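You operate a simulated robot arm through the tools that you are given. There is no shell and no other tool. Be economical: measure what you need, move in short steps, check, and stop when the job is done.

You run a simulated two-armed robot. Do the job below in one go: nothing can be reset, and whatever is moved stays where it is left.

Task
Pick up the flavour card from the top of the service bench with one hand, pass it to the other hand and put it on the high shelf of the service bench. Set down upright: flavour card.

It is judged by the outcome, as a careful person would: the job done as asked, and still so three seconds after it is handed in. It fails if anything else is knocked over, pushed out of place, dropped, spilled or broken.

Robot
Two 7-joint arms with two-finger parallel grippers on one trunk, on a base that drives. Base frame: it is fixed to the floor where the robot stands at the start and does not move with it; the origin is under the middle of the robot, x ahead of it, y to its left, z up. Units: m, rad, N and s.
The left shoulder is at the start at [0.05, 0.165, 1.03], the right one opposite. With the tool pointing down near the work surface each hand reaches from about 0.2 to 0.68 m from the robot's upright axis, wherever it stands, measured 20 degrees to its own side. Places, roughly: high shelf of the service bench (200x13 cm) [0.44, 1.16, 1.66]. Payload 3.91 kg a hand.
The tool frame of a hand sits at the grasp point between the pads (the TCP): z along the fingers, y along the line on which they close. The tips reach 0.03 m beyond it. The gripper opens to 0.11 m. The fingers are 0.02 m wide and 0.01 m thick; the gripper's body (0.048 by 0.112 m) begins 0.055 m behind the TCP.
Orientation is that of the tool frame in the base frame, as a unit quaternion [x, y, z, w]. With the fingers straight down and closing along the base's y, the tool's x points along the base's -x, its y along +y and its z along -z.

Tools
- The arms move only by the tool nudge_tool. It takes "left_deltas", "right_deltas" or both (then of equal length, played together; a hand with none holds still); each is a list of rows, each a list of 7 numbers: the turn, a rotation vector about the tool's x, y, z in rad, then the shift along the tool's x, y, z in m, then the gripper command, from -1 (fully open) to 1 (shut), values between in proportion. In form: [[rx, ry, rz, x, y, z, jaw], ...]. A call has 1 to 8 rows; each row shifts and turns the commanded pose from where the row before left it, along the tool's axes as they then stand. Each row takes 0.2 s and may step no farther than 0.05 m and 0.15 rad from the row before; otherwise, or with a gripper value out of range, the whole call is refused. Where a pose cannot be reached the arm comes as near as it can. A force on the tool above 40 N (or 10 N above the force at the start of the call, whichever is more), or a blocked arm, ends the call early, and 0.2 s more pass. The fingers move at their own pace (about 0.045 m/s each) and stop on an object; they squeeze with about 21 N. The grip force told is the motor's: it shows also when the fingers shut on nothing. Time passes only in rows, and 0.2 s behind the last, so rows that do not move let the fingers close. It gives the time, the measured TCP pose, the force on the tool (base axes), the opening and the grip force at its end, in the units of the frame above (readings bear some noise), with the torque about the TCP (base axes, N m) and any sound that the robot's microphone picked up, and new pictures: "pictures" is both (left out), scene, wrist or none (wrist: the cameras of the hands that moved).
- Cameras (640 x 400 px; columns grow to the right, rows downward): "scene" is now at [0.1148, 0.0271, 1.2578]; the picture's right is [0.30, -0.95, 0.00], its down [0.01, 0.00, -1.00] and it looks along [0.95, 0.30, 0.01] (base axes); focal length 214 px, centre (320, 200). "left" rides on the left gripper at [0.073, -0.017, -0.103] in its tool frame; the picture's right is [0.23, 0.97, 0.00], its down [-0.76, 0.18, -0.62] and it looks along [-0.61, 0.14, 0.78] (tool axes); focal length 222 px, centre (320, 200). "right" rides on the right gripper at [0.072, 0.017, -0.103] in its tool frame; the picture's right is [-0.23, 0.97, 0.00], its down [-0.76, -0.18, -0.62] and it looks along [-0.61, -0.14, 0.78] (tool axes); focal length 222 px, centre (320, 200). There is no depth. A picture from a camera that has moved, and an enlarged one, comes with that camera's place and axes in the base frame and with its lens.
- slide_trunk(by): slides the trunk up (or, below 0, down) by that many m; the arms and the scene camera ride with it, the base frame stays. It gives what a move gives, with no picture.
- drive_base(legs): drives the robot by 1 to 6 legs, each [ahead, left, turn to the left] in m, m and rad, along the robot's own axes; the way and the turn of a leg run together, so that a leg with both is an arc; at most 1.5 m and 3.142 rad a leg. The arms and the cameras ride along, it lands a little off, and it stops where it bumps. It gives what a move gives, and a new picture of the scene camera.
- pan_tilt(pan, tilt): turns the head with the scene camera to pan (to the left, within 1.396 rad either way) and tilt (down, from -0.506 to 1.204), counted from straight ahead of the robot. It gives what a move gives, and a new picture of the scene camera.
- zoom(camera, box): a new picture of the part [left, top, right, bottom] of that camera's present view, enlarged. It takes no simulated time.
- hand_in(): hands the job in; it is judged then, once.

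Go step by step. Nothing tells you exact positions but the pictures and the camera data: compare them with the known pose of the tool, close in by small moves and look again before you grip or let go. The budget is 120 turns and 260 pictures, counting those below and the enlarged ones. Unless the task says otherwise, let go and move clear before handing in, and close with one line.

The tools are called after "Emit:" as a command line: name --argument value ..., lists and objects as JSON in quotes. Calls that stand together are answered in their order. nudge_tool: Moves the arms, as the interface text tells. Its arguments: {"type":"object","properties":{"left_deltas":{"type":"array","items":{"type":"array","items":{"type":"number"}}},"right_deltas":{"type":"array","items":{"type":"array","items":{"type":"number"}}},"pictures":{"type":"string","enum":["both","scene","wrist","none"]}},"required":[]} The other tools are called the same way: slide_trunk (by) slides the trunk up or down; drive_base (legs) drives the base; pan_tilt (pan, tilt) turns the head that bears the scene camera; zoom (camera, box) takes an enlarged picture of a part of a camera's view; hand_in () hands the job in.

At the start:

```text
time_s: 0.0
left_tool_pos: [0.2515, 0.2488, 0.9999]
left_ee_rot: [0.0, 1.0, -0.001, 0.0]
left_force: [0.0, 0.7, 0.2]
left_ft_torque: [0.03, -0.01, 0.0]
left_grip_width: 0.1102
left_gripper_force: 0.1
right_tool_pos: [0.4159, -0.0164, 1.0004]
right_ee_rot: [0.0, 1.0, 0.0, 0.0]
right_force: [0.0, 0.7, -0.2]
right_ft_torque: [0.01, -0.02, 0.01]
right_grip_width: 0.1101
right_gripper_force: 0.2
trunk travel left (down, up): [-0.25, 0.253]
robot x, y, heading: [-0.0034, -0.0004, -0.001]
head pan, tilt: [0.302, -0.014]
```

scene: 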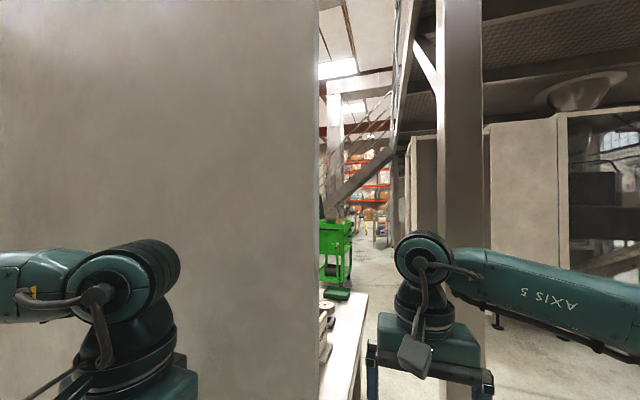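
right: 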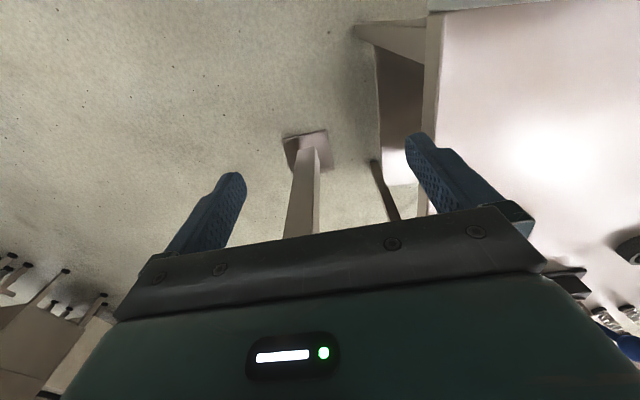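
left: 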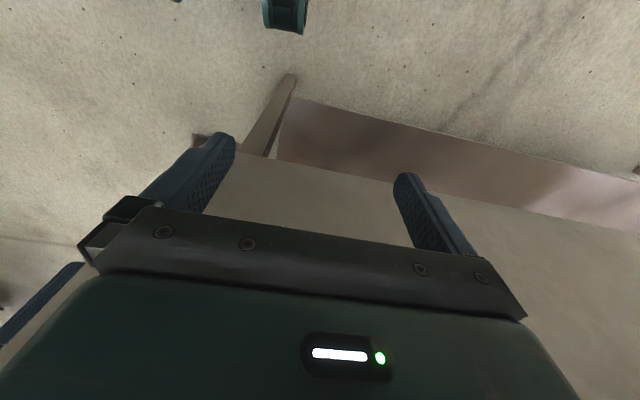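

The scene camera shows a big panel ahead-left and a bench surface beyond it. I'll look around with the head before moving.

Emit:
pan_tilt --pan 1.2 --tilt 0.0

Emit:
pan_tilt --pan 0.1 --tilt 0.6

Emit:
pan_tilt --pan -0.9 --tilt 0.3

```text
time_s: 1.2
left_tool_pos: [0.2515, 0.2467, 0.9992]
left_ee_rot: [-0.001, 1.0, 0.0, 0.0]
left_force: [-0.1, 0.6, -0.8]
left_ft_torque: [0.02, 0.0, -0.04]
left_grip_width: 0.1099
left_gripper_force: 0.0
right_tool_pos: [0.4154, -0.0168, 0.9996]
right_ee_rot: [0.0, 1.0, 0.0, 0.0]
right_force: [-0.1, 0.6, -0.1]
right_ft_torque: [0.01, -0.03, -0.02]
right_grip_width: 0.11
right_gripper_force: 0.0
trunk travel left (down, up): [-0.25, 0.253]
robot x, y, heading: [-0.0031, 0.0006, -0.001]
head pan, tilt: [1.201, 0.0]
camera scene: at [0.0618, 0.0844, 1.2565], right [0.93, -0.36, 0.0], down [0.0, 0.0, -1.0], along [0.36, 0.93, 0.0], focal length 214 px, centre (320, 200)
```

scene: 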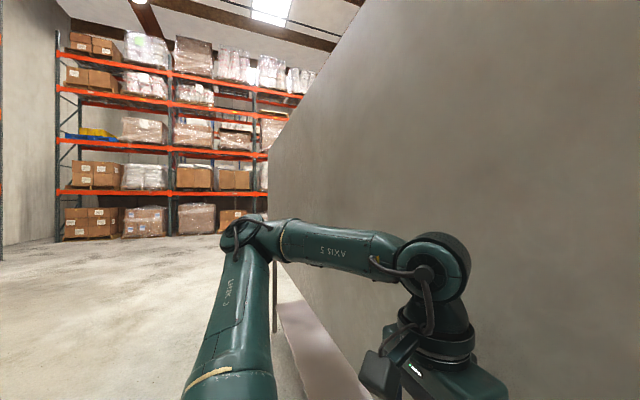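

```text
time_s: 2.5
left_tool_pos: [0.2502, 0.2476, 1.0005]
left_ee_rot: [-0.001, 1.0, 0.0, -0.001]
left_force: [0.2, 0.3, -0.4]
left_ft_torque: [0.01, -0.01, -0.02]
left_grip_width: 0.11
left_gripper_force: 0.0
right_tool_pos: [0.4167, -0.016, 0.9996]
right_ee_rot: [0.0, 1.0, 0.0, 0.0]
right_force: [0.7, 0.9, 0.7]
right_ft_torque: [0.01, -0.03, -0.01]
right_grip_width: 0.1101
right_gripper_force: 0.1
trunk travel left (down, up): [-0.25, 0.253]
robot x, y, heading: [0.0002, -0.0011, 0.001]
head pan, tilt: [0.099, 0.6]
camera scene: at [0.1171, 0.0093, 1.2013], right [0.1, -0.99, 0.0], down [-0.56, -0.06, -0.83], along [0.82, 0.08, -0.56], focal length 214 px, centre (320, 200)
```

scene: 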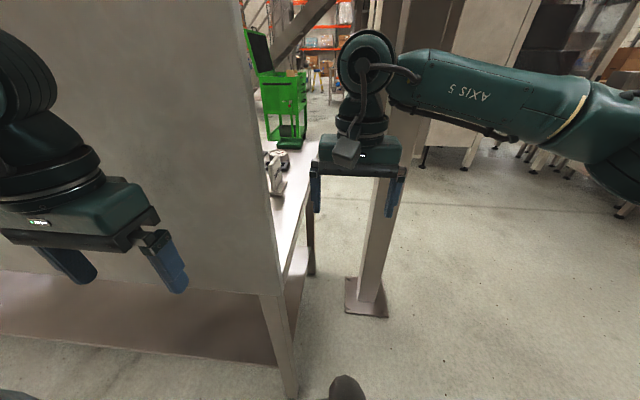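

```text
time_s: 3.8
left_tool_pos: [0.2515, 0.2479, 1.0002]
left_ee_rot: [-0.002, 1.0, 0.0, 0.0]
left_force: [-1.1, 0.5, -0.2]
left_ft_torque: [0.02, 0.03, 0.02]
left_grip_width: 0.1102
left_gripper_force: 0.1
right_tool_pos: [0.4158, -0.0174, 0.9998]
right_ee_rot: [-0.001, 1.0, -0.001, 0.0]
right_force: [-0.2, 0.1, 0.4]
right_ft_torque: [-0.01, 0.02, 0.0]
right_grip_width: 0.11
right_gripper_force: 0.1
trunk travel left (down, up): [-0.25, 0.253]
robot x, y, heading: [-0.001, -0.0002, 0.001]
head pan, tilt: [-0.901, 0.3]
camera scene: at [0.0873, -0.0726, 1.2287], right [-0.78, -0.62, 0.0], down [-0.18, 0.23, -0.96], along [0.59, -0.75, -0.3], focal length 214 px, centre (320, 200)
```

scene: 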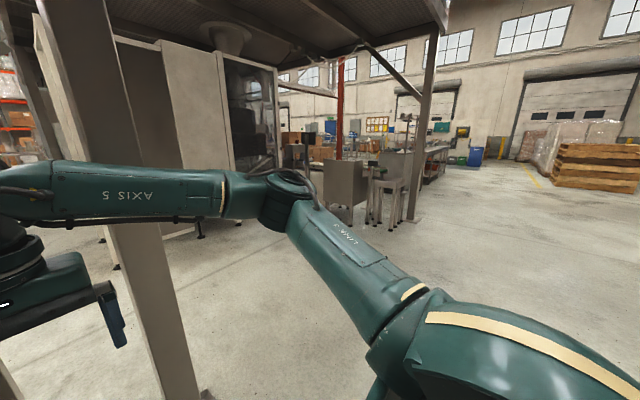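

The bench's back board faces me (x≈0.38, y from ≈0.16), its front lies at x≈1.0, so I must go round its right end, keeping clear of the post at ≈(0.79, -0.2). I'll drive back, right, then ahead.

Emit:
drive_base --legs '[[-0.15, 0, 0], [0, -1.15, 0]]'

Emit:
pan_tilt --pan 0.2 --tilt 0.3

```text
time_s: 10.6
left_tool_pos: [0.096, -0.9018, 1.0009]
left_ee_rot: [0.006, 1.0, 0.0, 0.0]
left_force: [-0.2, -0.4, 0.5]
left_ft_torque: [0.02, -0.01, 0.03]
left_grip_width: 0.1099
left_gripper_force: 0.2
right_tool_pos: [0.2584, -1.1689, 0.9998]
right_ee_rot: [0.007, 1.0, 0.0, 0.0]
right_force: [0.2, 0.1, -0.3]
right_ft_torque: [0.01, 0.0, 0.03]
right_grip_width: 0.1102
right_gripper_force: 0.2
trunk travel left (down, up): [-0.25, 0.253]
robot x, y, heading: [-0.1592, -1.1462, -0.013]
head pan, tilt: [-0.901, 0.3]
camera scene: at [-0.0722, -1.2199, 1.2288], right [-0.79, -0.61, 0.0], down [-0.18, 0.23, -0.96], along [0.58, -0.76, -0.3], focal length 214 px, centre (320, 200)
```

scene: 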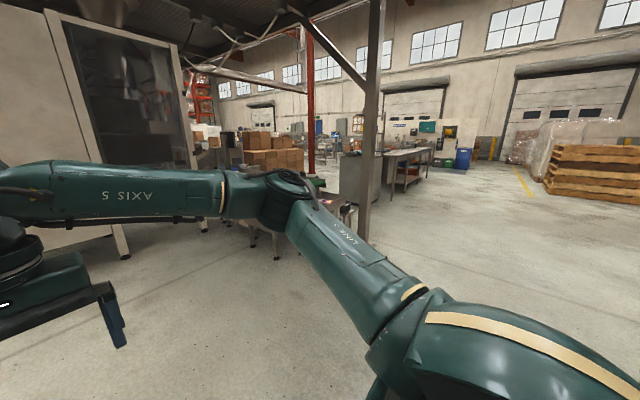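

```text
time_s: 11.9
left_tool_pos: [0.0957, -0.9014, 1.0014]
left_ee_rot: [0.006, 1.0, 0.001, 0.001]
left_force: [0.4, 0.1, 0.6]
left_ft_torque: [0.01, -0.02, 0.02]
left_grip_width: 0.1099
left_gripper_force: 0.1
right_tool_pos: [0.2572, -1.1681, 1.0008]
right_ee_rot: [0.007, 1.0, 0.001, 0.0]
right_force: [-0.2, -0.2, -0.9]
right_ft_torque: [0.02, -0.02, -0.01]
right_grip_width: 0.1099
right_gripper_force: 0.0
trunk travel left (down, up): [-0.25, 0.253]
robot x, y, heading: [-0.1608, -1.1498, -0.012]
head pan, tilt: [0.201, 0.3]
camera scene: at [-0.0375, -1.1286, 1.2288], right [0.19, -0.98, 0.0], down [-0.29, -0.05, -0.96], along [0.94, 0.18, -0.3], focal length 214 px, centre (320, 200)
```

scene: 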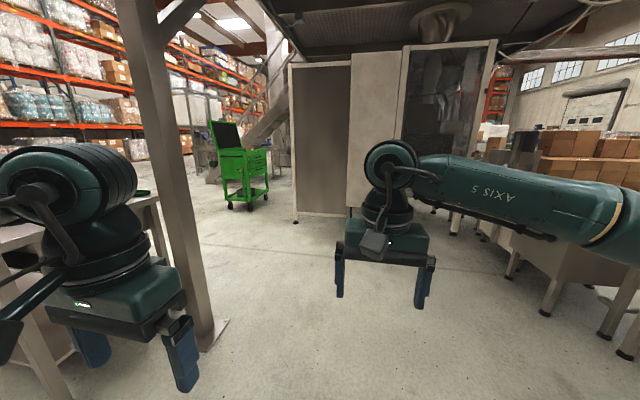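

The way ahead is clear, with cabinets from about x=2.8 and a table at y≈-2.45. I'll drive forward past the post and turn round.

Emit:
drive_base --legs '[[1.0, 0, 0], [0.9, 0, 0], [0, 0, 3.14]]'

Emit:
pan_tilt --pan -0.7 --tilt 0.1

```text
time_s: 28.9
left_tool_pos: [1.5015, -1.4207, 0.9996]
left_ee_rot: [1.0, 0.005, 0.0, 0.0]
left_force: [-0.8, 0.3, -0.5]
left_ft_torque: [0.0, 0.01, 0.03]
left_grip_width: 0.1101
left_gripper_force: 0.1
right_tool_pos: [1.334, -1.159, 0.9989]
right_ee_rot: [1.0, 0.004, 0.0, 0.0]
right_force: [0.8, -0.1, 0.2]
right_ft_torque: [-0.01, 0.0, 0.02]
right_grip_width: 0.1101
right_gripper_force: 0.0
trunk travel left (down, up): [-0.25, 0.253]
robot x, y, heading: [1.7537, -1.1668, -3.133]
head pan, tilt: [0.201, 0.3]
camera scene: at [1.63, -1.1903, 1.2288], right [-0.21, 0.98, 0.0], down [0.29, 0.06, -0.96], along [-0.93, -0.2, -0.3], focal length 214 px, centre (320, 200)
```

scene: 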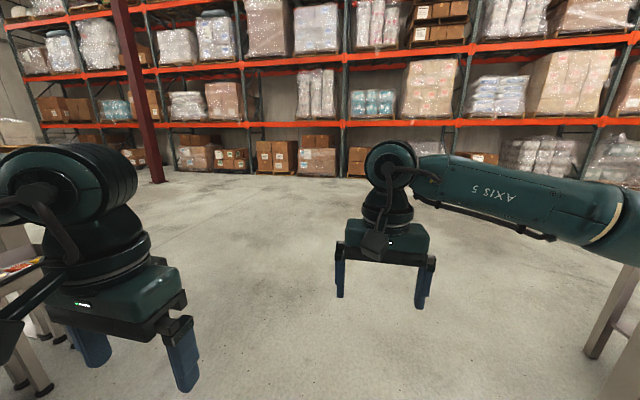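

```text
time_s: 30.1
left_tool_pos: [1.5023, -1.4215, 0.9993]
left_ee_rot: [1.0, 0.006, 0.0, -0.001]
left_force: [0.2, 0.4, 0.6]
left_ft_torque: [-0.02, 0.01, 0.02]
left_grip_width: 0.1103
left_gripper_force: 0.1
right_tool_pos: [1.3354, -1.1578, 1.0]
right_ee_rot: [1.0, 0.004, 0.0, 0.0]
right_force: [0.3, -0.1, -0.2]
right_ft_torque: [0.04, -0.01, -0.04]
right_grip_width: 0.1098
right_gripper_force: 0.0
trunk travel left (down, up): [-0.25, 0.253]
robot x, y, heading: [1.7513, -1.169, -3.134]
head pan, tilt: [-0.7, 0.099]
camera scene: at [1.6504, -1.1122, 1.2474], right [0.64, 0.77, 0.0], down [0.08, -0.06, -0.99], along [-0.77, 0.63, -0.1], focal length 214 px, centre (320, 200)
```

scene: 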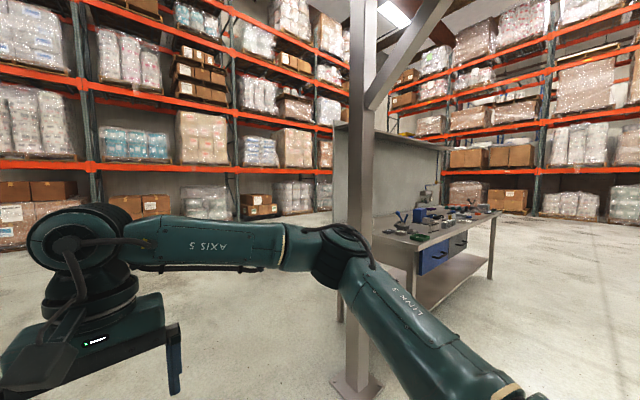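

The bench with its tools is ahead to the right now. I'll slide right (towards +y) to stand before it.

Emit:
drive_base --legs '[[0, -1.0, 0], [0, -1.0, 0]]'

Emit:
pan_tilt --pan 0.0 --tilt 0.2

Emit:
pan_tilt --pan -0.7 --tilt 0.2

Emit:
pan_tilt --pan 0.0 --tilt -0.2

```text
time_s: 40.0
left_tool_pos: [1.4983, 0.5699, 0.9996]
left_ee_rot: [1.0, -0.001, 0.0, 0.0]
left_force: [0.7, 0.2, -0.1]
left_ft_torque: [0.0, 0.0, -0.02]
left_grip_width: 0.11
left_gripper_force: 0.0
right_tool_pos: [1.3324, 0.8341, 0.9999]
right_ee_rot: [1.0, -0.002, 0.0, 0.0]
right_force: [0.6, 0.6, -0.4]
right_ft_torque: [-0.02, 0.0, -0.04]
right_grip_width: 0.1101
right_gripper_force: 0.0
trunk travel left (down, up): [-0.25, 0.253]
robot x, y, heading: [1.7479, 0.8176, 3.135]
head pan, tilt: [-0.7, 0.099]
camera scene: at [1.6503, 0.8759, 1.2474], right [0.65, 0.76, 0.0], down [0.08, -0.06, -0.99], along [-0.76, 0.64, -0.1], focal length 214 px, centre (320, 200)
```

scene: 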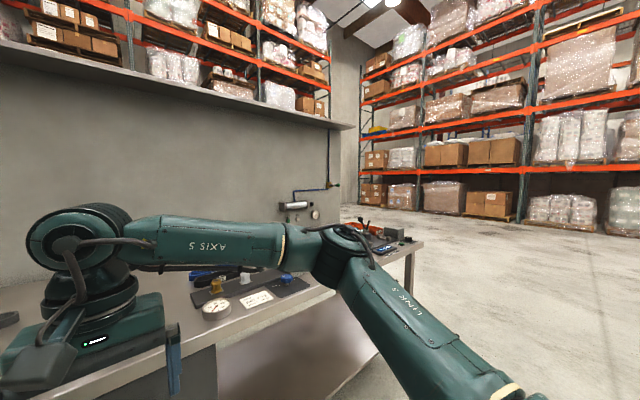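

```text
time_s: 41.1
left_tool_pos: [1.4977, 0.5685, 0.9998]
left_ee_rot: [1.0, -0.001, 0.0, 0.0]
left_force: [-0.3, 0.1, -0.2]
left_ft_torque: [0.03, 0.01, 0.0]
left_grip_width: 0.1101
left_gripper_force: 0.0
right_tool_pos: [1.3335, 0.834, 0.9991]
right_ee_rot: [1.0, -0.001, 0.0, 0.0]
right_force: [-0.1, 0.3, 0.8]
right_ft_torque: [0.0, 0.03, 0.01]
right_grip_width: 0.1101
right_gripper_force: 0.0
trunk travel left (down, up): [-0.25, 0.253]
robot x, y, heading: [1.7518, 0.8193, 3.138]
head pan, tilt: [0.0, 0.201]
camera scene: at [1.6273, 0.8166, 1.2381], right [0.0, 1.0, 0.0], down [0.2, 0.0, -0.98], along [-0.98, 0.0, -0.2], focal length 214 px, centre (320, 200)
```

scene: 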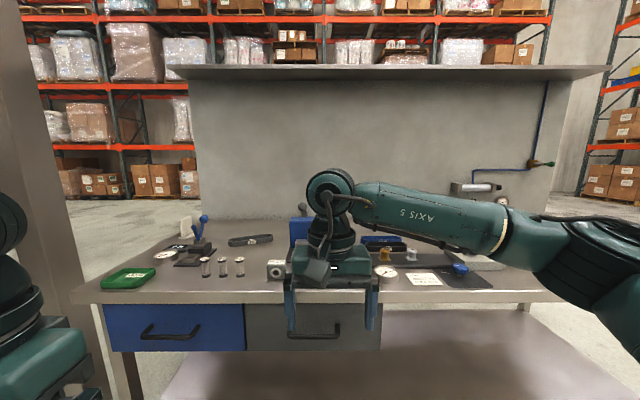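

```text
time_s: 42.1
left_tool_pos: [1.4977, 0.57, 0.9999]
left_ee_rot: [1.0, -0.001, -0.001, 0.0]
left_force: [-0.4, 0.1, 1.2]
left_ft_torque: [-0.02, 0.0, 0.0]
left_grip_width: 0.1102
left_gripper_force: 0.0
right_tool_pos: [1.3328, 0.8339, 1.0]
right_ee_rot: [1.0, -0.003, 0.0, 0.0]
right_force: [0.2, -0.3, 0.3]
right_ft_torque: [0.05, 0.03, 0.0]
right_grip_width: 0.1099
right_gripper_force: 0.0
trunk travel left (down, up): [-0.25, 0.253]
robot x, y, heading: [1.7498, 0.8131, 3.138]
head pan, tilt: [-0.7, 0.201]
camera scene: at [1.6494, 0.8764, 1.2381], right [0.65, 0.76, 0.0], down [0.15, -0.13, -0.98], along [-0.75, 0.63, -0.2], focal length 214 px, centre (320, 200)
```

scene: 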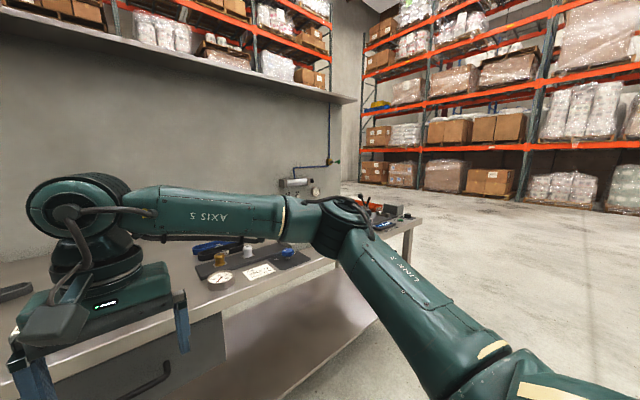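

```text
time_s: 43.2
left_tool_pos: [1.498, 0.5677, 0.9995]
left_ee_rot: [1.0, -0.001, 0.0, 0.0]
left_force: [-0.1, 1.4, -0.3]
left_ft_torque: [-0.02, 0.03, 0.01]
left_grip_width: 0.11
left_gripper_force: 0.0
right_tool_pos: [1.3332, 0.8326, 1.0003]
right_ee_rot: [1.0, -0.002, 0.0, 0.0]
right_force: [-0.9, 0.7, -0.4]
right_ft_torque: [0.0, 0.04, 0.01]
right_grip_width: 0.1099
right_gripper_force: 0.0
trunk travel left (down, up): [-0.25, 0.253]
robot x, y, heading: [1.7506, 0.814, 3.142]
head pan, tilt: [0.0, -0.201]
camera scene: at [1.6372, 0.8166, 1.2739], right [0.0, 1.0, 0.0], down [-0.2, 0.0, -0.98], along [-0.98, 0.0, 0.2], focal length 214 px, centre (320, 200)
```

scene: 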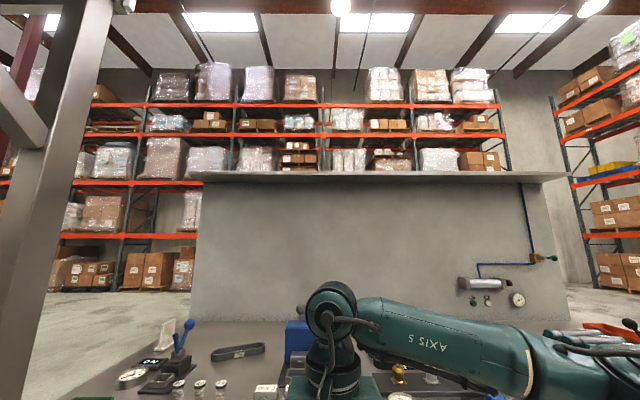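

I'm in front of the bench. The flavour card could be the upright white piece at left or one of the white sheets; I tilt down and zoom.

Emit:
pan_tilt --pan 0.3 --tilt 0.35

Emit:
zoom --camera "scene" --box '[140, 100, 380, 250]'

Emit:
pan_tilt --pan -0.35 --tilt 0.4

Emit:
zoom --camera "scene" --box '[200, 100, 440, 250]'

```text
time_s: 44.2
left_tool_pos: [1.4968, 0.5689, 1.0006]
left_ee_rot: [1.0, 0.0, 0.0, -0.001]
left_force: [-0.8, 0.1, 0.9]
left_ft_torque: [0.03, 0.01, 0.0]
left_grip_width: 0.11
left_gripper_force: 0.0
right_tool_pos: [1.3345, 0.8341, 1.0001]
right_ee_rot: [1.0, -0.001, 0.0, 0.0]
right_force: [0.4, 0.5, 0.8]
right_ft_torque: [-0.05, 0.0, -0.01]
right_grip_width: 0.1101
right_gripper_force: 0.0
trunk travel left (down, up): [-0.25, 0.253]
robot x, y, heading: [1.7526, 0.8154, 3.14]
head pan, tilt: [0.3, 0.351]
camera scene: at [1.6314, 0.789, 1.2241], right [-0.29, 0.96, 0.0], down [0.33, 0.1, -0.94], along [-0.9, -0.27, -0.34], focal length 214 px, centre (320, 200)
```

scene: 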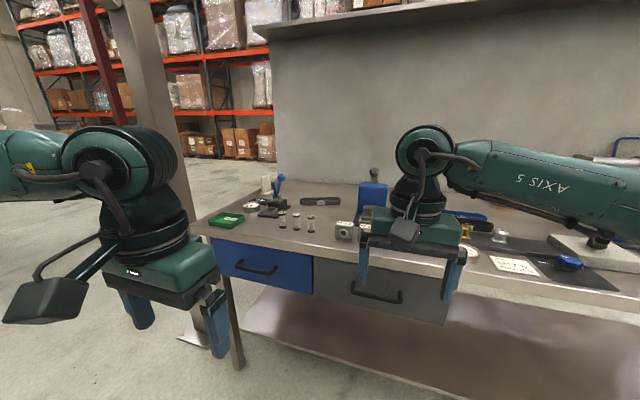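

```text
2.67 times, centred on (260, 175) of scene
camera zoom: at [1.6314, 0.789, 1.2241], right [-0.29, 0.96, 0.0], down [0.33, 0.1, -0.94], along [-0.9, -0.27, -0.34], focal length 572 px, centre (480, 267)
```

zoom: 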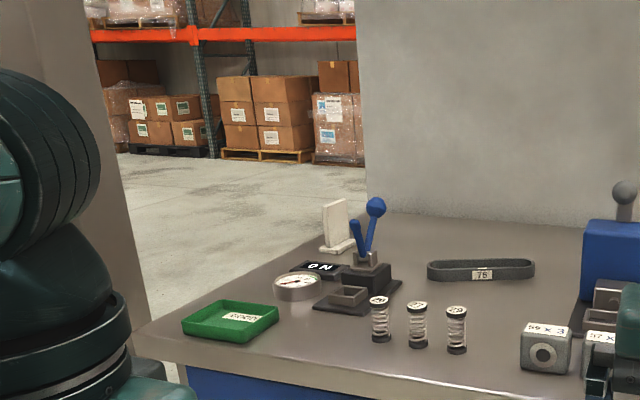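

```text
time_s: 45.2
left_tool_pos: [1.4982, 0.5684, 1.0]
left_ee_rot: [1.0, 0.0, 0.001, 0.0]
left_force: [-0.1, 0.3, 0.3]
left_ft_torque: [0.03, 0.0, 0.0]
left_grip_width: 0.1098
left_gripper_force: 0.1
right_tool_pos: [1.333, 0.8345, 1.0005]
right_ee_rot: [1.0, -0.001, 0.001, 0.0]
right_force: [0.4, 0.2, 0.0]
right_ft_torque: [0.0, 0.02, 0.01]
right_grip_width: 0.1101
right_gripper_force: 0.1
trunk travel left (down, up): [-0.25, 0.253]
robot x, y, heading: [1.7501, 0.8166, 3.139]
head pan, tilt: [-0.351, 0.4]
camera scene: at [1.6335, 0.8483, 1.2195], right [0.35, 0.94, 0.0], down [0.36, -0.13, -0.92], along [-0.86, 0.32, -0.39], focal length 214 px, centre (320, 200)
```

scene: 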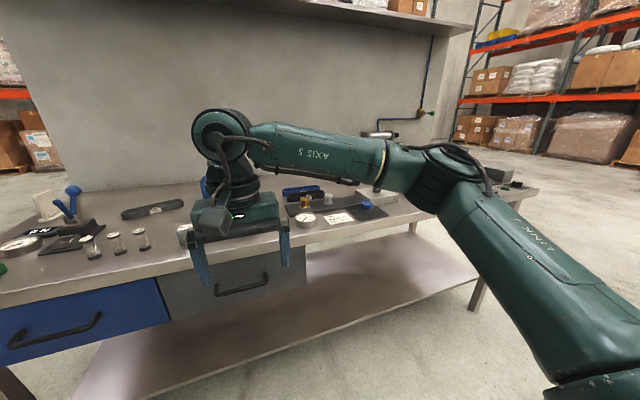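

```text
2.67 times, centred on (320, 175) of scene
camera zoom: at [1.6335, 0.8483, 1.2195], right [0.35, 0.94, 0.0], down [0.36, -0.13, -0.92], along [-0.86, 0.32, -0.39], focal length 572 px, centre (320, 267)
```

zoom: 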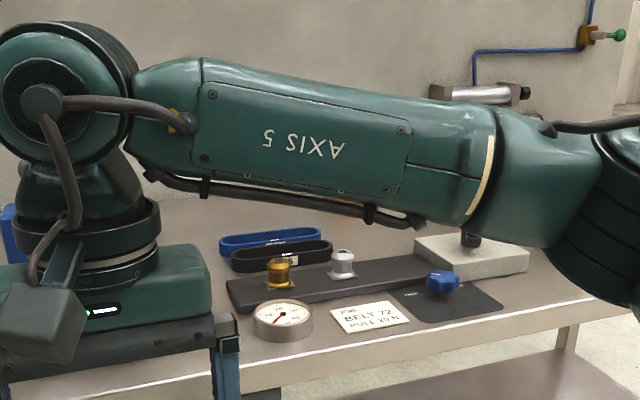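

The flavour card is most likely the upright white card on a foot at the bench's left back corner, about (0.68, 0.21, 0.87). I'll raise the trunk for clearance, move nearer and look again.

Emit:
slide_trunk --by 0.2

Emit:
drive_base --legs '[[0, 0.38, 0], [0.25, 0, 0]]'

Emit:
pan_tilt --pan 0.3 --tilt 0.6

Emit:
zoom --camera "scene" --box '[220, 50, 420, 175]'

```text
time_s: 47.4
left_tool_pos: [1.4979, 0.5684, 1.1997]
left_ee_rot: [1.0, -0.001, 0.0, -0.001]
left_force: [0.4, -1.0, 0.0]
left_ft_torque: [-0.01, 0.04, 0.01]
left_grip_width: 0.1102
left_gripper_force: 0.0
right_tool_pos: [1.3333, 0.8336, 1.2003]
right_ee_rot: [1.0, -0.002, 0.0, -0.001]
right_force: [-0.2, -0.3, -0.2]
right_ft_torque: [0.03, -0.02, -0.01]
right_grip_width: 0.1102
right_gripper_force: 0.0
trunk travel left (down, up): [-0.45, 0.053]
robot x, y, heading: [1.7504, 0.8169, 3.14]
head pan, tilt: [-0.351, 0.4]
```

```text
time_s: 51.2
left_tool_pos: [1.2504, 0.1883, 1.1992]
left_ee_rot: [1.0, -0.001, 0.0, 0.0]
left_force: [0.0, -0.1, -0.7]
left_ft_torque: [-0.02, -0.02, -0.01]
left_grip_width: 0.11
left_gripper_force: 0.0
right_tool_pos: [1.0856, 0.4535, 1.1995]
right_ee_rot: [1.0, -0.002, 0.0, 0.0]
right_force: [-0.1, 0.0, 0.2]
right_ft_torque: [-0.01, 0.01, 0.02]
right_grip_width: 0.11
right_gripper_force: 0.1
trunk travel left (down, up): [-0.45, 0.053]
robot x, y, heading: [1.5037, 0.4355, 3.141]
head pan, tilt: [-0.351, 0.4]
camera scene: at [1.3855, 0.468, 1.4194], right [0.35, 0.94, 0.0], down [0.37, -0.14, -0.92], along [-0.86, 0.32, -0.39], focal length 214 px, centre (320, 200)
```

scene: 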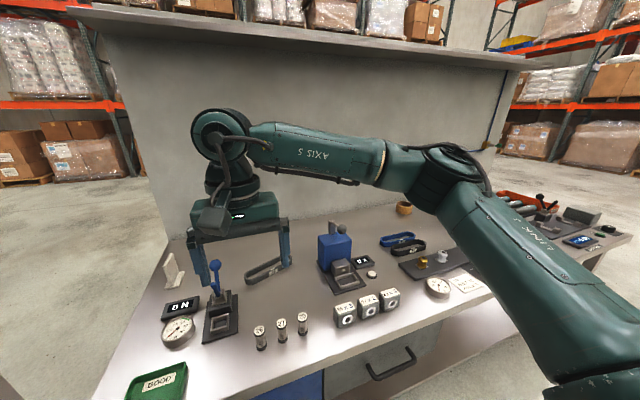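

```text
time_s: 52.2
left_tool_pos: [1.2519, 0.1882, 1.2011]
left_ee_rot: [1.0, -0.001, 0.0, 0.0]
left_force: [0.0, -0.7, 0.3]
left_ft_torque: [0.02, 0.03, 0.02]
left_grip_width: 0.1099
left_gripper_force: 0.1
right_tool_pos: [1.0857, 0.4532, 1.199]
right_ee_rot: [1.0, -0.001, 0.0, -0.001]
right_force: [0.3, 0.2, -0.3]
right_ft_torque: [0.02, 0.0, 0.02]
right_grip_width: 0.11
right_gripper_force: 0.1
trunk travel left (down, up): [-0.45, 0.053]
robot x, y, heading: [1.5042, 0.4375, 3.138]
head pan, tilt: [0.3, 0.6]
camera scene: at [1.3886, 0.4101, 1.4013], right [-0.29, 0.96, 0.0], down [0.54, 0.16, -0.83], along [-0.79, -0.24, -0.56], focal length 214 px, centre (320, 200)
```

scene: 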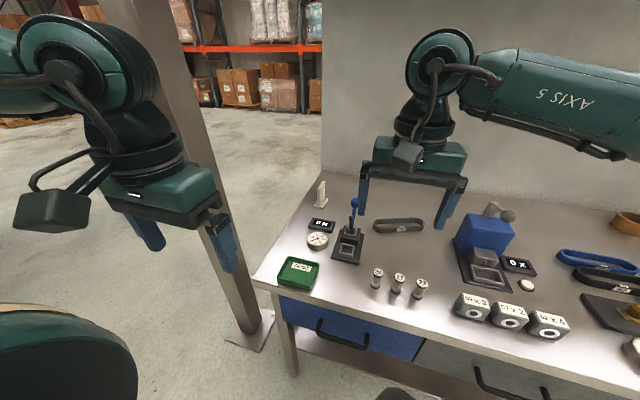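

```text
3.20 times, centred on (320, 112) of scene
camera zoom: at [1.3886, 0.4101, 1.4013], right [-0.29, 0.96, 0.0], down [0.54, 0.16, -0.83], along [-0.79, -0.24, -0.56], focal length 686 px, centre (320, 480)
```

zoom: 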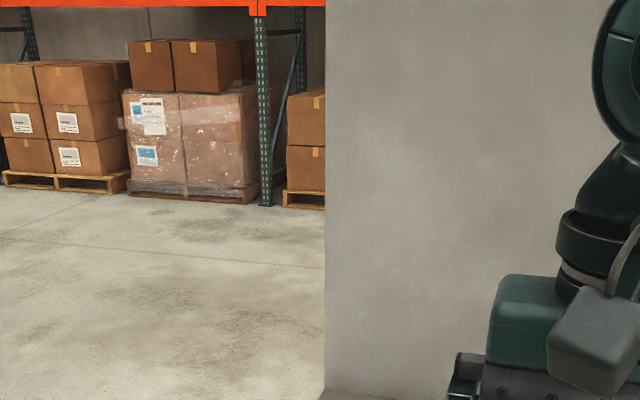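

The card stands near (0.63, 0.18) on the top at z≈0.85. Zooming to see its shape.

Emit:
zoom --camera "scene" --box '[290, 170, 370, 220]'

```text
8.00 times, centred on (330, 195) of scene
camera zoom: at [1.3886, 0.4101, 1.4013], right [-0.29, 0.96, 0.0], down [0.54, 0.16, -0.83], along [-0.79, -0.24, -0.56], focal length 1716 px, centre (240, 240)
```

zoom: 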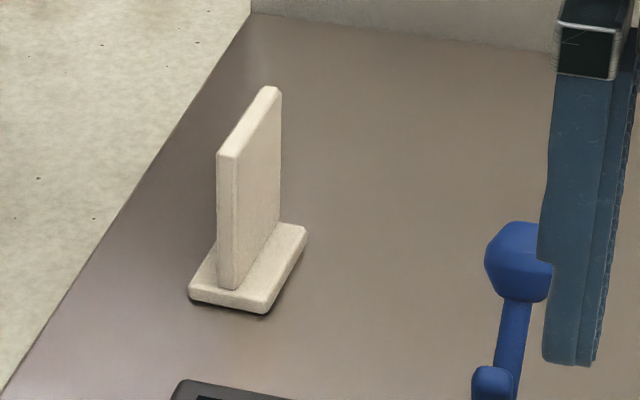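

The card is a sheet on a foot: foot ≈7.5×4 cm centred ≈(0.645, 0.187), sheet plane along x, ≈12 mm thick, total ≈9.5 cm high. I'll check how far my base protrudes before moving nearer.

Emit:
pan_tilt --pan 0.0 --tilt 1.2

```text
time_s: 53.2
left_tool_pos: [1.2504, 0.1882, 1.1997]
left_ee_rot: [1.0, 0.0, 0.0, 0.0]
left_force: [0.2, 0.5, 0.8]
left_ft_torque: [-0.01, -0.02, 0.02]
left_grip_width: 0.11
left_gripper_force: 0.1
right_tool_pos: [1.0862, 0.4526, 1.1999]
right_ee_rot: [1.0, -0.002, 0.0, 0.0]
right_force: [0.5, 0.3, 0.4]
right_ft_torque: [0.02, -0.03, -0.04]
right_grip_width: 0.1101
right_gripper_force: 0.0
trunk travel left (down, up): [-0.45, 0.053]
robot x, y, heading: [1.5017, 0.4362, 3.137]
head pan, tilt: [0.0, 1.201]
camera scene: at [1.4172, 0.436, 1.3567], right [0.0, 1.0, 0.0], down [0.93, 0.0, -0.36], along [-0.36, 0.0, -0.93], focal length 214 px, centre (320, 200)
```

scene: 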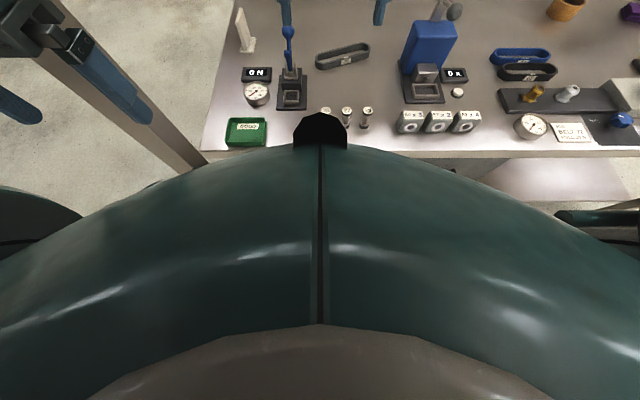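

Only the chest shows, so I'll stay about 0.35 m off the bench front and reach with a forward-pitched left hand. Plan: left hand grips the sheet's faces near its top, right hand takes the sheet's edges, then I drive round to the back and set it on the shelf from there.

Emit:
drive_base --legs '[[0.1, 0, 0]]'

Emit:
nudge_tool --left_deltas '[[0, -0.15, 0, 0, 0, 0, -1], [0, -0.15, 0, 0, 0, 0, -1], [0, -0.15, 0, 0, 0, 0, -1], [0, -0.15, 0, 0, 0, 0, -1], [0, -0.15, 0, 0, 0, 0, -1]]' --pictures "wrist"

```text
time_s: 54.4
left_tool_pos: [1.1504, 0.1872, 1.1998]
left_ee_rot: [1.0, -0.001, 0.0, 0.0]
left_force: [0.6, -0.5, -0.6]
left_ft_torque: [0.01, 0.0, 0.01]
left_grip_width: 0.1101
left_gripper_force: 0.1
right_tool_pos: [0.9859, 0.4537, 1.2004]
right_ee_rot: [1.0, -0.001, 0.0, 0.0]
right_force: [-0.9, -0.1, -0.4]
right_ft_torque: [0.02, 0.0, -0.01]
right_grip_width: 0.11
right_gripper_force: 0.0
trunk travel left (down, up): [-0.45, 0.053]
robot x, y, heading: [1.4051, 0.437, 3.136]
head pan, tilt: [0.0, 1.201]
camera scene: at [1.3166, 0.4362, 1.3566], right [0.0, 1.0, 0.0], down [0.93, 0.0, -0.36], along [-0.36, 0.0, -0.93], focal length 214 px, centre (320, 200)
```

scene: 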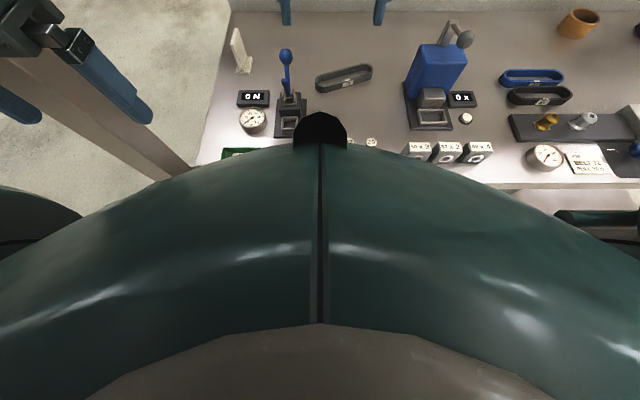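

```text
time_s: 55.6
left_tool_pos: [1.0893, 0.1788, 1.2737]
left_ee_rot: [0.93, 0.0, -0.368, -0.001]
left_force: [0.7, -0.2, 0.5]
left_ft_torque: [0.0, 0.02, 0.0]
left_grip_width: 0.1101
left_gripper_force: 0.0
left hand out of reach, approached as far as the arm can: row 2, 3, 4, 5
right_tool_pos: [0.9869, 0.4531, 1.2009]
right_ee_rot: [1.0, -0.001, 0.0, -0.001]
right_force: [0.6, 0.0, 0.0]
right_ft_torque: [0.0, 0.04, 0.02]
right_grip_width: 0.11
right_gripper_force: 0.1
trunk travel left (down, up): [-0.45, 0.053]
robot x, y, heading: [1.4044, 0.4274, 3.139]
head pan, tilt: [0.0, 1.201]
camera left: at [1.2135, 0.1956, 1.3005], right [0.16, -0.97, -0.16], down [-0.13, -0.18, 0.98], along [-0.98, -0.14, -0.16], focal length 222 px, centre (320, 200)
```

left: 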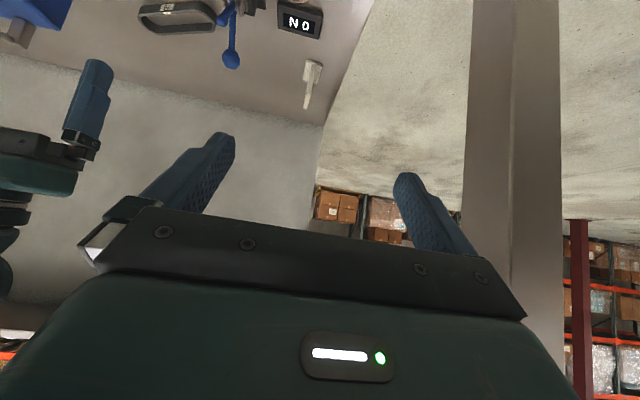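

The left hand is pitched about 43° but was too near the body. I'll reach it forward towards the card and check.

Emit:
nudge_tool --left_deltas '[[0, 0, 0, -0.0365, 0, 0.0342, -1], [0, 0, 0, -0.0365, 0, 0.0342, -1], [0, 0, 0, -0.0365, 0, 0.0342, -1], [0, 0, 0, -0.0365, 0, 0.0342, -1], [0, 0, 0, -0.0365, 0, 0.0342, -1]]' --pictures "wrist"

Emit:
pan_tilt --pan 0.3 --tilt 0.7

```text
time_s: 56.8
left_tool_pos: [0.8382, 0.1786, 1.2721]
left_ee_rot: [0.931, -0.001, -0.366, 0.0]
left_force: [0.1, 0.2, -0.8]
left_ft_torque: [0.02, 0.0, 0.01]
left_grip_width: 0.1099
left_gripper_force: 0.1
right_tool_pos: [0.9847, 0.454, 1.2007]
right_ee_rot: [1.0, -0.002, 0.001, 0.0]
right_force: [-0.9, 0.2, -0.2]
right_ft_torque: [-0.03, -0.02, 0.0]
right_grip_width: 0.1101
right_gripper_force: 0.0
trunk travel left (down, up): [-0.45, 0.053]
robot x, y, heading: [1.4054, 0.434, 3.14]
head pan, tilt: [0.0, 1.201]
camera left: at [0.961, 0.1965, 1.2988], right [0.16, -0.97, -0.15], down [-0.13, -0.18, 0.98], along [-0.98, -0.14, -0.16], focal length 222 px, centre (320, 200)
```

left: 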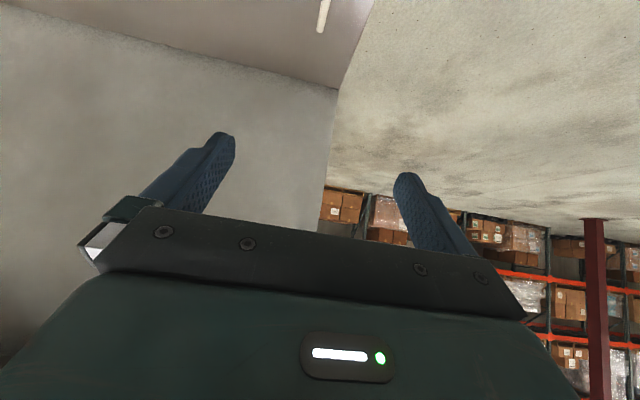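

```text
time_s: 57.7
left_tool_pos: [0.8406, 0.1783, 1.2723]
left_ee_rot: [0.93, -0.001, -0.367, -0.001]
left_force: [0.1, 0.5, 0.6]
left_ft_torque: [0.0, -0.02, -0.03]
left_grip_width: 0.11
left_gripper_force: 0.1
right_tool_pos: [0.9862, 0.4531, 1.2]
right_ee_rot: [1.0, -0.001, 0.0, 0.0]
right_force: [0.8, 0.3, 0.1]
right_ft_torque: [-0.01, -0.02, -0.02]
right_grip_width: 0.1099
right_gripper_force: 0.1
trunk travel left (down, up): [-0.45, 0.053]
robot x, y, heading: [1.4028, 0.4326, 3.137]
head pan, tilt: [0.3, 0.7]
camera scene: at [1.2922, 0.4113, 1.3926], right [-0.29, 0.96, 0.0], down [0.62, 0.19, -0.76], along [-0.73, -0.22, -0.64], focal length 214 px, centre (320, 200)
```

scene: 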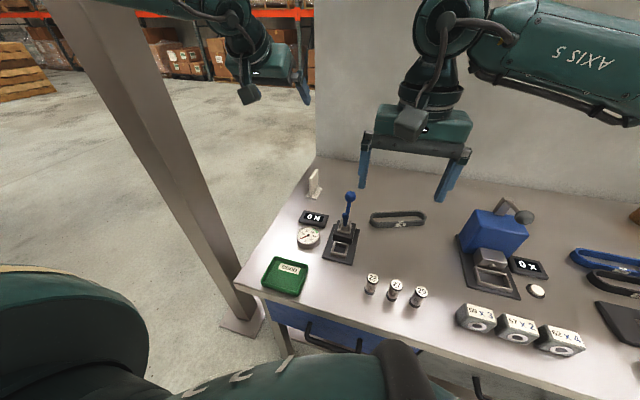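

The left arm reaches well. I'll zoom on the card to refine its position.

Emit:
zoom --camera "scene" --box '[280, 155, 360, 205]'

```text
8.00 times, centred on (320, 180) of scene
camera zoom: at [1.2922, 0.4113, 1.3926], right [-0.29, 0.96, 0.0], down [0.62, 0.19, -0.76], along [-0.73, -0.22, -0.64], focal length 1716 px, centre (320, 360)
```

zoom: 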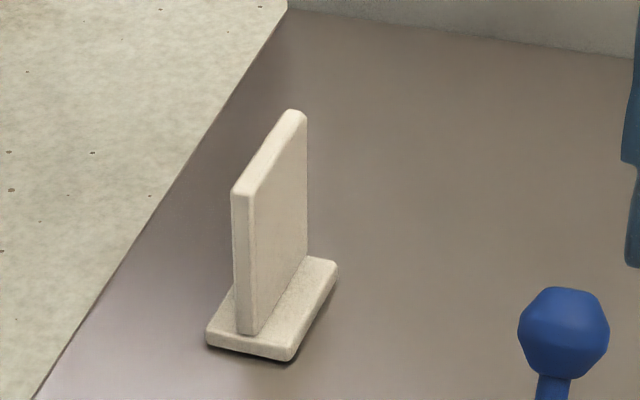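

Refined: sheet x 0.60–0.672, y≈0.186, z 0.857–0.938. I move the left hand to a pre-grasp 10 cm back along the tool axis.

Emit:
nudge_tool --left_deltas '[[0, 0, 0, 0.017, -0.0013, 0.0455, -1], [0, 0, 0, 0.017, -0.0013, 0.0455, -1], [0, 0, 0, 0.017, -0.0013, 0.0455, -1], [0, 0, 0, 0.017, -0.0013, 0.0455, -1], [0, 0, 0, 0.017, -0.0013, 0.0455, -1], [0, 0, 0, 0.017, -0.0013, 0.0455, -1]]' --pictures "both"

Emit:
zoom --camera "scene" --box '[240, 120, 400, 220]'

```text
time_s: 59.1
left_tool_pos: [0.7514, 0.174, 1.0223]
left_ee_rot: [0.93, -0.001, -0.368, -0.001]
left_force: [0.0, 0.1, -0.2]
left_ft_torque: [0.0, 0.03, 0.0]
left_grip_width: 0.11
left_gripper_force: 0.0
left hand out of reach, approached as far as the arm can: row 6
right_tool_pos: [0.9883, 0.4544, 1.2016]
right_ee_rot: [1.0, -0.001, 0.001, 0.0]
right_force: [0.5, 0.1, 0.9]
right_ft_torque: [-0.01, -0.02, -0.02]
right_grip_width: 0.1101
right_gripper_force: 0.0
trunk travel left (down, up): [-0.45, 0.053]
robot x, y, heading: [1.4054, 0.4379, 3.136]
head pan, tilt: [0.3, 0.7]
camera scene: at [1.2928, 0.411, 1.3928], right [-0.29, 0.96, 0.0], down [0.62, 0.19, -0.77], along [-0.73, -0.22, -0.64], focal length 214 px, centre (320, 200)
camera left: at [0.8747, 0.1905, 1.0484], right [0.16, -0.97, -0.16], down [-0.13, -0.18, 0.98], along [-0.98, -0.14, -0.16], focal length 222 px, centre (320, 200)
```

scene: 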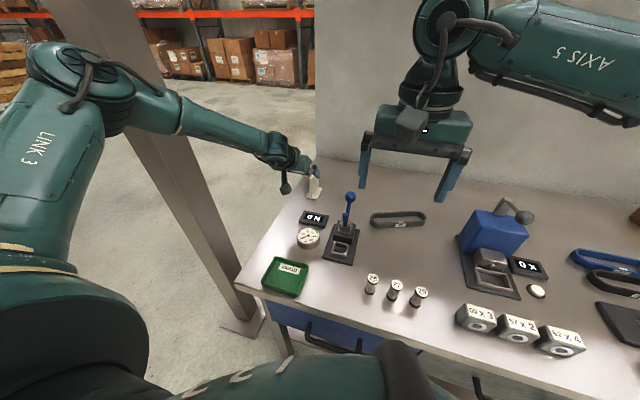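
left: 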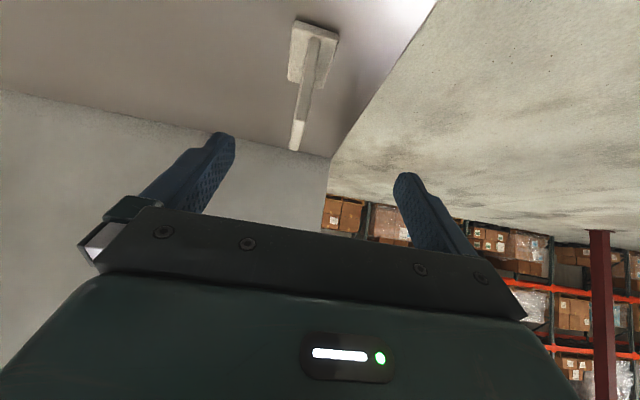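

```text
4.00 times, centred on (320, 170) of scene
camera zoom: at [1.2928, 0.411, 1.3928], right [-0.29, 0.96, 0.0], down [0.62, 0.19, -0.77], along [-0.73, -0.22, -0.64], focal length 858 px, centre (320, 320)
```

zoom: 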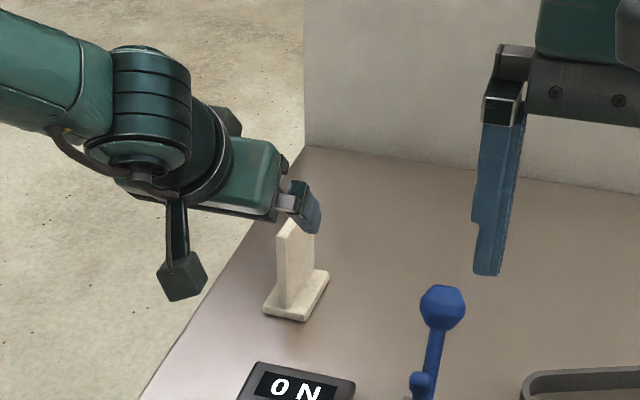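

The arm is at its reach limit because the shoulder is high. I lower the trunk 8 cm, which brings the hand down beside (in front of) the card, not onto it.

Emit:
slide_trunk --by -0.08

Emit:
nudge_tool --left_deltas '[[0, 0, 0, -0.01, -0.006, 0.009, -1], [0, 0, 0, -0.0, -0.006, 0.0, -1]]' --pictures "both"

Emit:
zoom --camera "scene" --box '[240, 120, 400, 220]'

```text
time_s: 60.3
left_tool_pos: [0.7521, 0.1732, 0.9417]
left_ee_rot: [0.93, 0.0, -0.367, 0.0]
left_force: [-0.1, 0.6, 0.4]
left_ft_torque: [-0.03, 0.01, 0.0]
left_grip_width: 0.1101
left_gripper_force: 0.0
right_tool_pos: [0.9862, 0.4531, 1.1208]
right_ee_rot: [1.0, 0.0, 0.0, 0.0]
right_force: [0.6, -0.2, -0.9]
right_ft_torque: [0.01, -0.02, -0.03]
right_grip_width: 0.1099
right_gripper_force: 0.1
trunk travel left (down, up): [-0.37, 0.133]
robot x, y, heading: [1.4005, 0.435, 3.133]
head pan, tilt: [0.3, 0.7]
```

```text
time_s: 60.9
left_tool_pos: [0.7485, 0.1778, 0.9494]
left_ee_rot: [0.93, 0.0, -0.366, 0.0]
left_force: [-0.7, -0.8, -0.1]
left_ft_torque: [-0.01, 0.0, -0.01]
left_grip_width: 0.11
left_gripper_force: 0.0
left hand out of reach, approached as far as the arm can: row 1
right_tool_pos: [0.9869, 0.4537, 1.1206]
right_ee_rot: [1.0, -0.002, 0.0, 0.0]
right_force: [0.3, 1.1, 0.8]
right_ft_torque: [-0.01, 0.0, 0.01]
right_grip_width: 0.1101
right_gripper_force: 0.0
trunk travel left (down, up): [-0.37, 0.133]
robot x, y, heading: [1.4031, 0.4353, 3.144]
head pan, tilt: [0.3, 0.7]
camera scene: at [1.2922, 0.4113, 1.3127], right [-0.29, 0.96, 0.0], down [0.62, 0.19, -0.76], along [-0.73, -0.22, -0.64], focal length 214 px, centre (320, 200)
camera left: at [0.8721, 0.1962, 0.9764], right [0.17, -0.97, -0.15], down [-0.13, -0.18, 0.98], along [-0.98, -0.14, -0.16], focal length 222 px, centre (320, 200)
```

scene: 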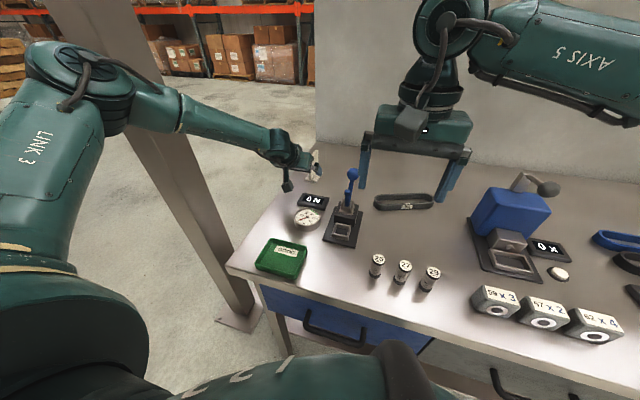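
left: 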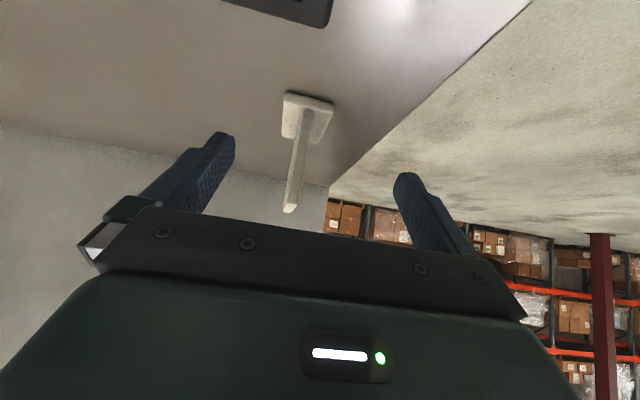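

```text
4.00 times, centred on (320, 170) of scene
camera zoom: at [1.2922, 0.4113, 1.3127], right [-0.29, 0.96, 0.0], down [0.62, 0.19, -0.76], along [-0.73, -0.22, -0.64], focal length 858 px, centre (320, 320)
```

zoom: 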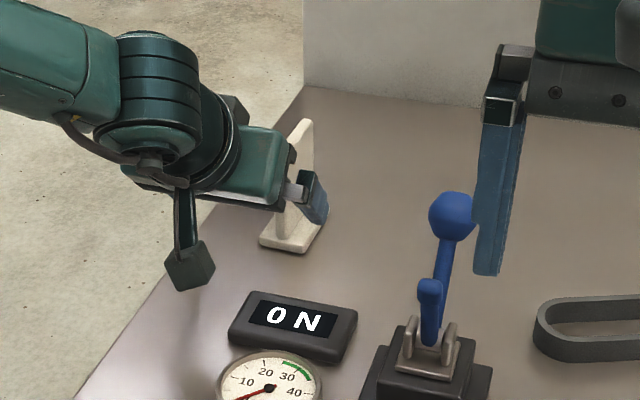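

The hand stops short at x≈0.75, likely a wrist limit with this pitch. I'll make the tool steeper and try again to reach forward.

Emit:
nudge_tool --left_deltas '[[0, 0.15, 0, 0, 0, -0.01, -1], [0, 0.15, 0, 0, 0, -0.01, -1], [0, 0.15, 0, 0, 0, 0, -1], [0, 0, 0, -0.02, 0, 0.006, -1]]' --pictures "none"

```text
time_s: 61.9
left_tool_pos: [0.7799, 0.1627, 0.9784]
left_ee_rot: [0.989, -0.001, -0.15, -0.001]
left_force: [0.7, -0.2, 0.0]
left_ft_torque: [0.01, 0.0, 0.01]
left_grip_width: 0.11
left_gripper_force: 0.0
left hand out of reach, approached as far as the arm can: row 2, 3, 4
right_tool_pos: [0.987, 0.4533, 1.1205]
right_ee_rot: [1.0, -0.001, 0.0, 0.0]
right_force: [0.3, -0.1, -0.8]
right_ft_torque: [0.03, -0.02, -0.02]
right_grip_width: 0.1099
right_gripper_force: 0.1
trunk travel left (down, up): [-0.37, 0.133]
robot x, y, heading: [1.4039, 0.4347, 3.141]
head pan, tilt: [0.3, 0.7]
```

Vertical reach ends at x≈0.78 from here, so the base must come closer. Before that I'll retract the left hand and use its camera to see how far my base sticks out.

Emit:
nudge_tool --left_deltas '[[0, 0, 0, -0.0148, 0, -0.0475, -1], [0, 0, 0, -0.0148, 0, -0.0475, -1], [0, 0, 0, 0.0475, 0, -0.0148, -1], [0, 0, 0, 0.0475, 0, -0.0148, -1], [0, 0, 0, 0.0475, 0, -0.0148, -1], [0, 0, 0, 0.0475, 0, -0.0148, -1], [0, 0, 0, 0.0475, 0, -0.0148, -1], [0, 0, 0, 0.0475, 0, -0.0148, -1]]' --pictures "none"

Emit:
nudge_tool --left_deltas '[[0, 0.15, 0, 0.03, 0, 0, -1], [0, 0.15, 0, 0.03, 0, 0, -1], [0, 0.15, 0, 0, 0, 0, -1], [0, 0.15, 0, 0, 0, 0, -1], [0, 0.15, 0, 0, 0, 0, -1], [0, 0.15, 0, 0, 0, 0, -1], [0, 0.15, 0, 0, 0, 0, -1]]' --pictures "both"

```text
time_s: 63.7
left_tool_pos: [1.0788, 0.1613, 1.0776]
left_ee_rot: [0.989, -0.001, -0.15, -0.001]
left_force: [-0.1, 0.0, 1.0]
left_ft_torque: [0.03, 0.03, 0.0]
left_grip_width: 0.1099
left_gripper_force: 0.2
right_tool_pos: [0.9888, 0.4538, 1.1205]
right_ee_rot: [1.0, -0.001, 0.0, 0.0]
right_force: [0.2, 0.0, 0.3]
right_ft_torque: [0.02, 0.01, 0.0]
right_grip_width: 0.1099
right_gripper_force: 0.1
trunk travel left (down, up): [-0.37, 0.133]
robot x, y, heading: [1.4035, 0.4322, 3.138]
head pan, tilt: [0.3, 0.7]
```

```text
time_s: 65.3
left_tool_pos: [1.1355, 0.1621, 1.0643]
left_ee_rot: [0.93, 0.0, 0.366, 0.0]
left_force: [-0.4, -0.4, -0.2]
left_ft_torque: [0.02, 0.0, -0.01]
left_grip_width: 0.1099
left_gripper_force: 0.0
right_tool_pos: [0.9871, 0.4537, 1.1201]
right_ee_rot: [1.0, -0.001, -0.001, 0.0]
right_force: [0.4, -0.6, 0.2]
right_ft_torque: [-0.01, 0.0, 0.01]
right_grip_width: 0.11
right_gripper_force: 0.1
trunk travel left (down, up): [-0.37, 0.133]
robot x, y, heading: [1.4029, 0.4328, 3.134]
head pan, tilt: [0.3, 0.7]
camera scene: at [1.2918, 0.4112, 1.3126], right [-0.29, 0.96, 0.0], down [0.62, 0.19, -0.76], along [-0.73, -0.22, -0.64], focal length 214 px, centre (320, 200)
camera left: at [1.1174, 0.1792, 1.1902], right [0.16, -0.97, 0.15], down [-0.98, -0.18, -0.06], along [0.09, -0.14, -0.99], focal length 222 px, centre (320, 200)
```

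scene: 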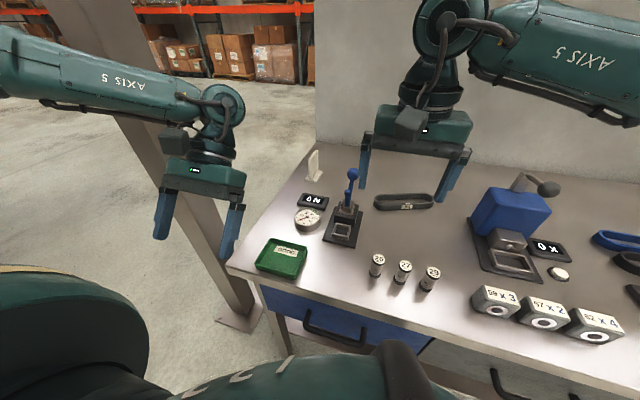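
left: 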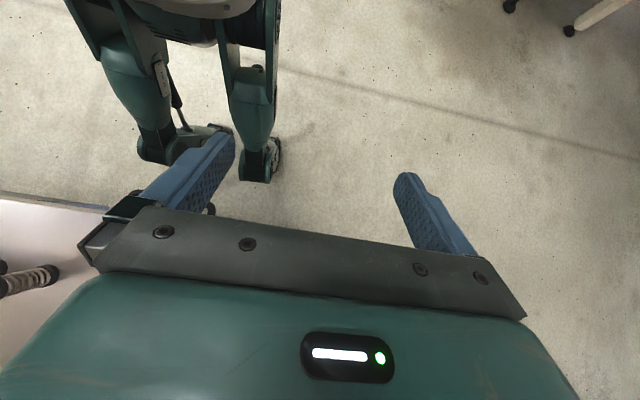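

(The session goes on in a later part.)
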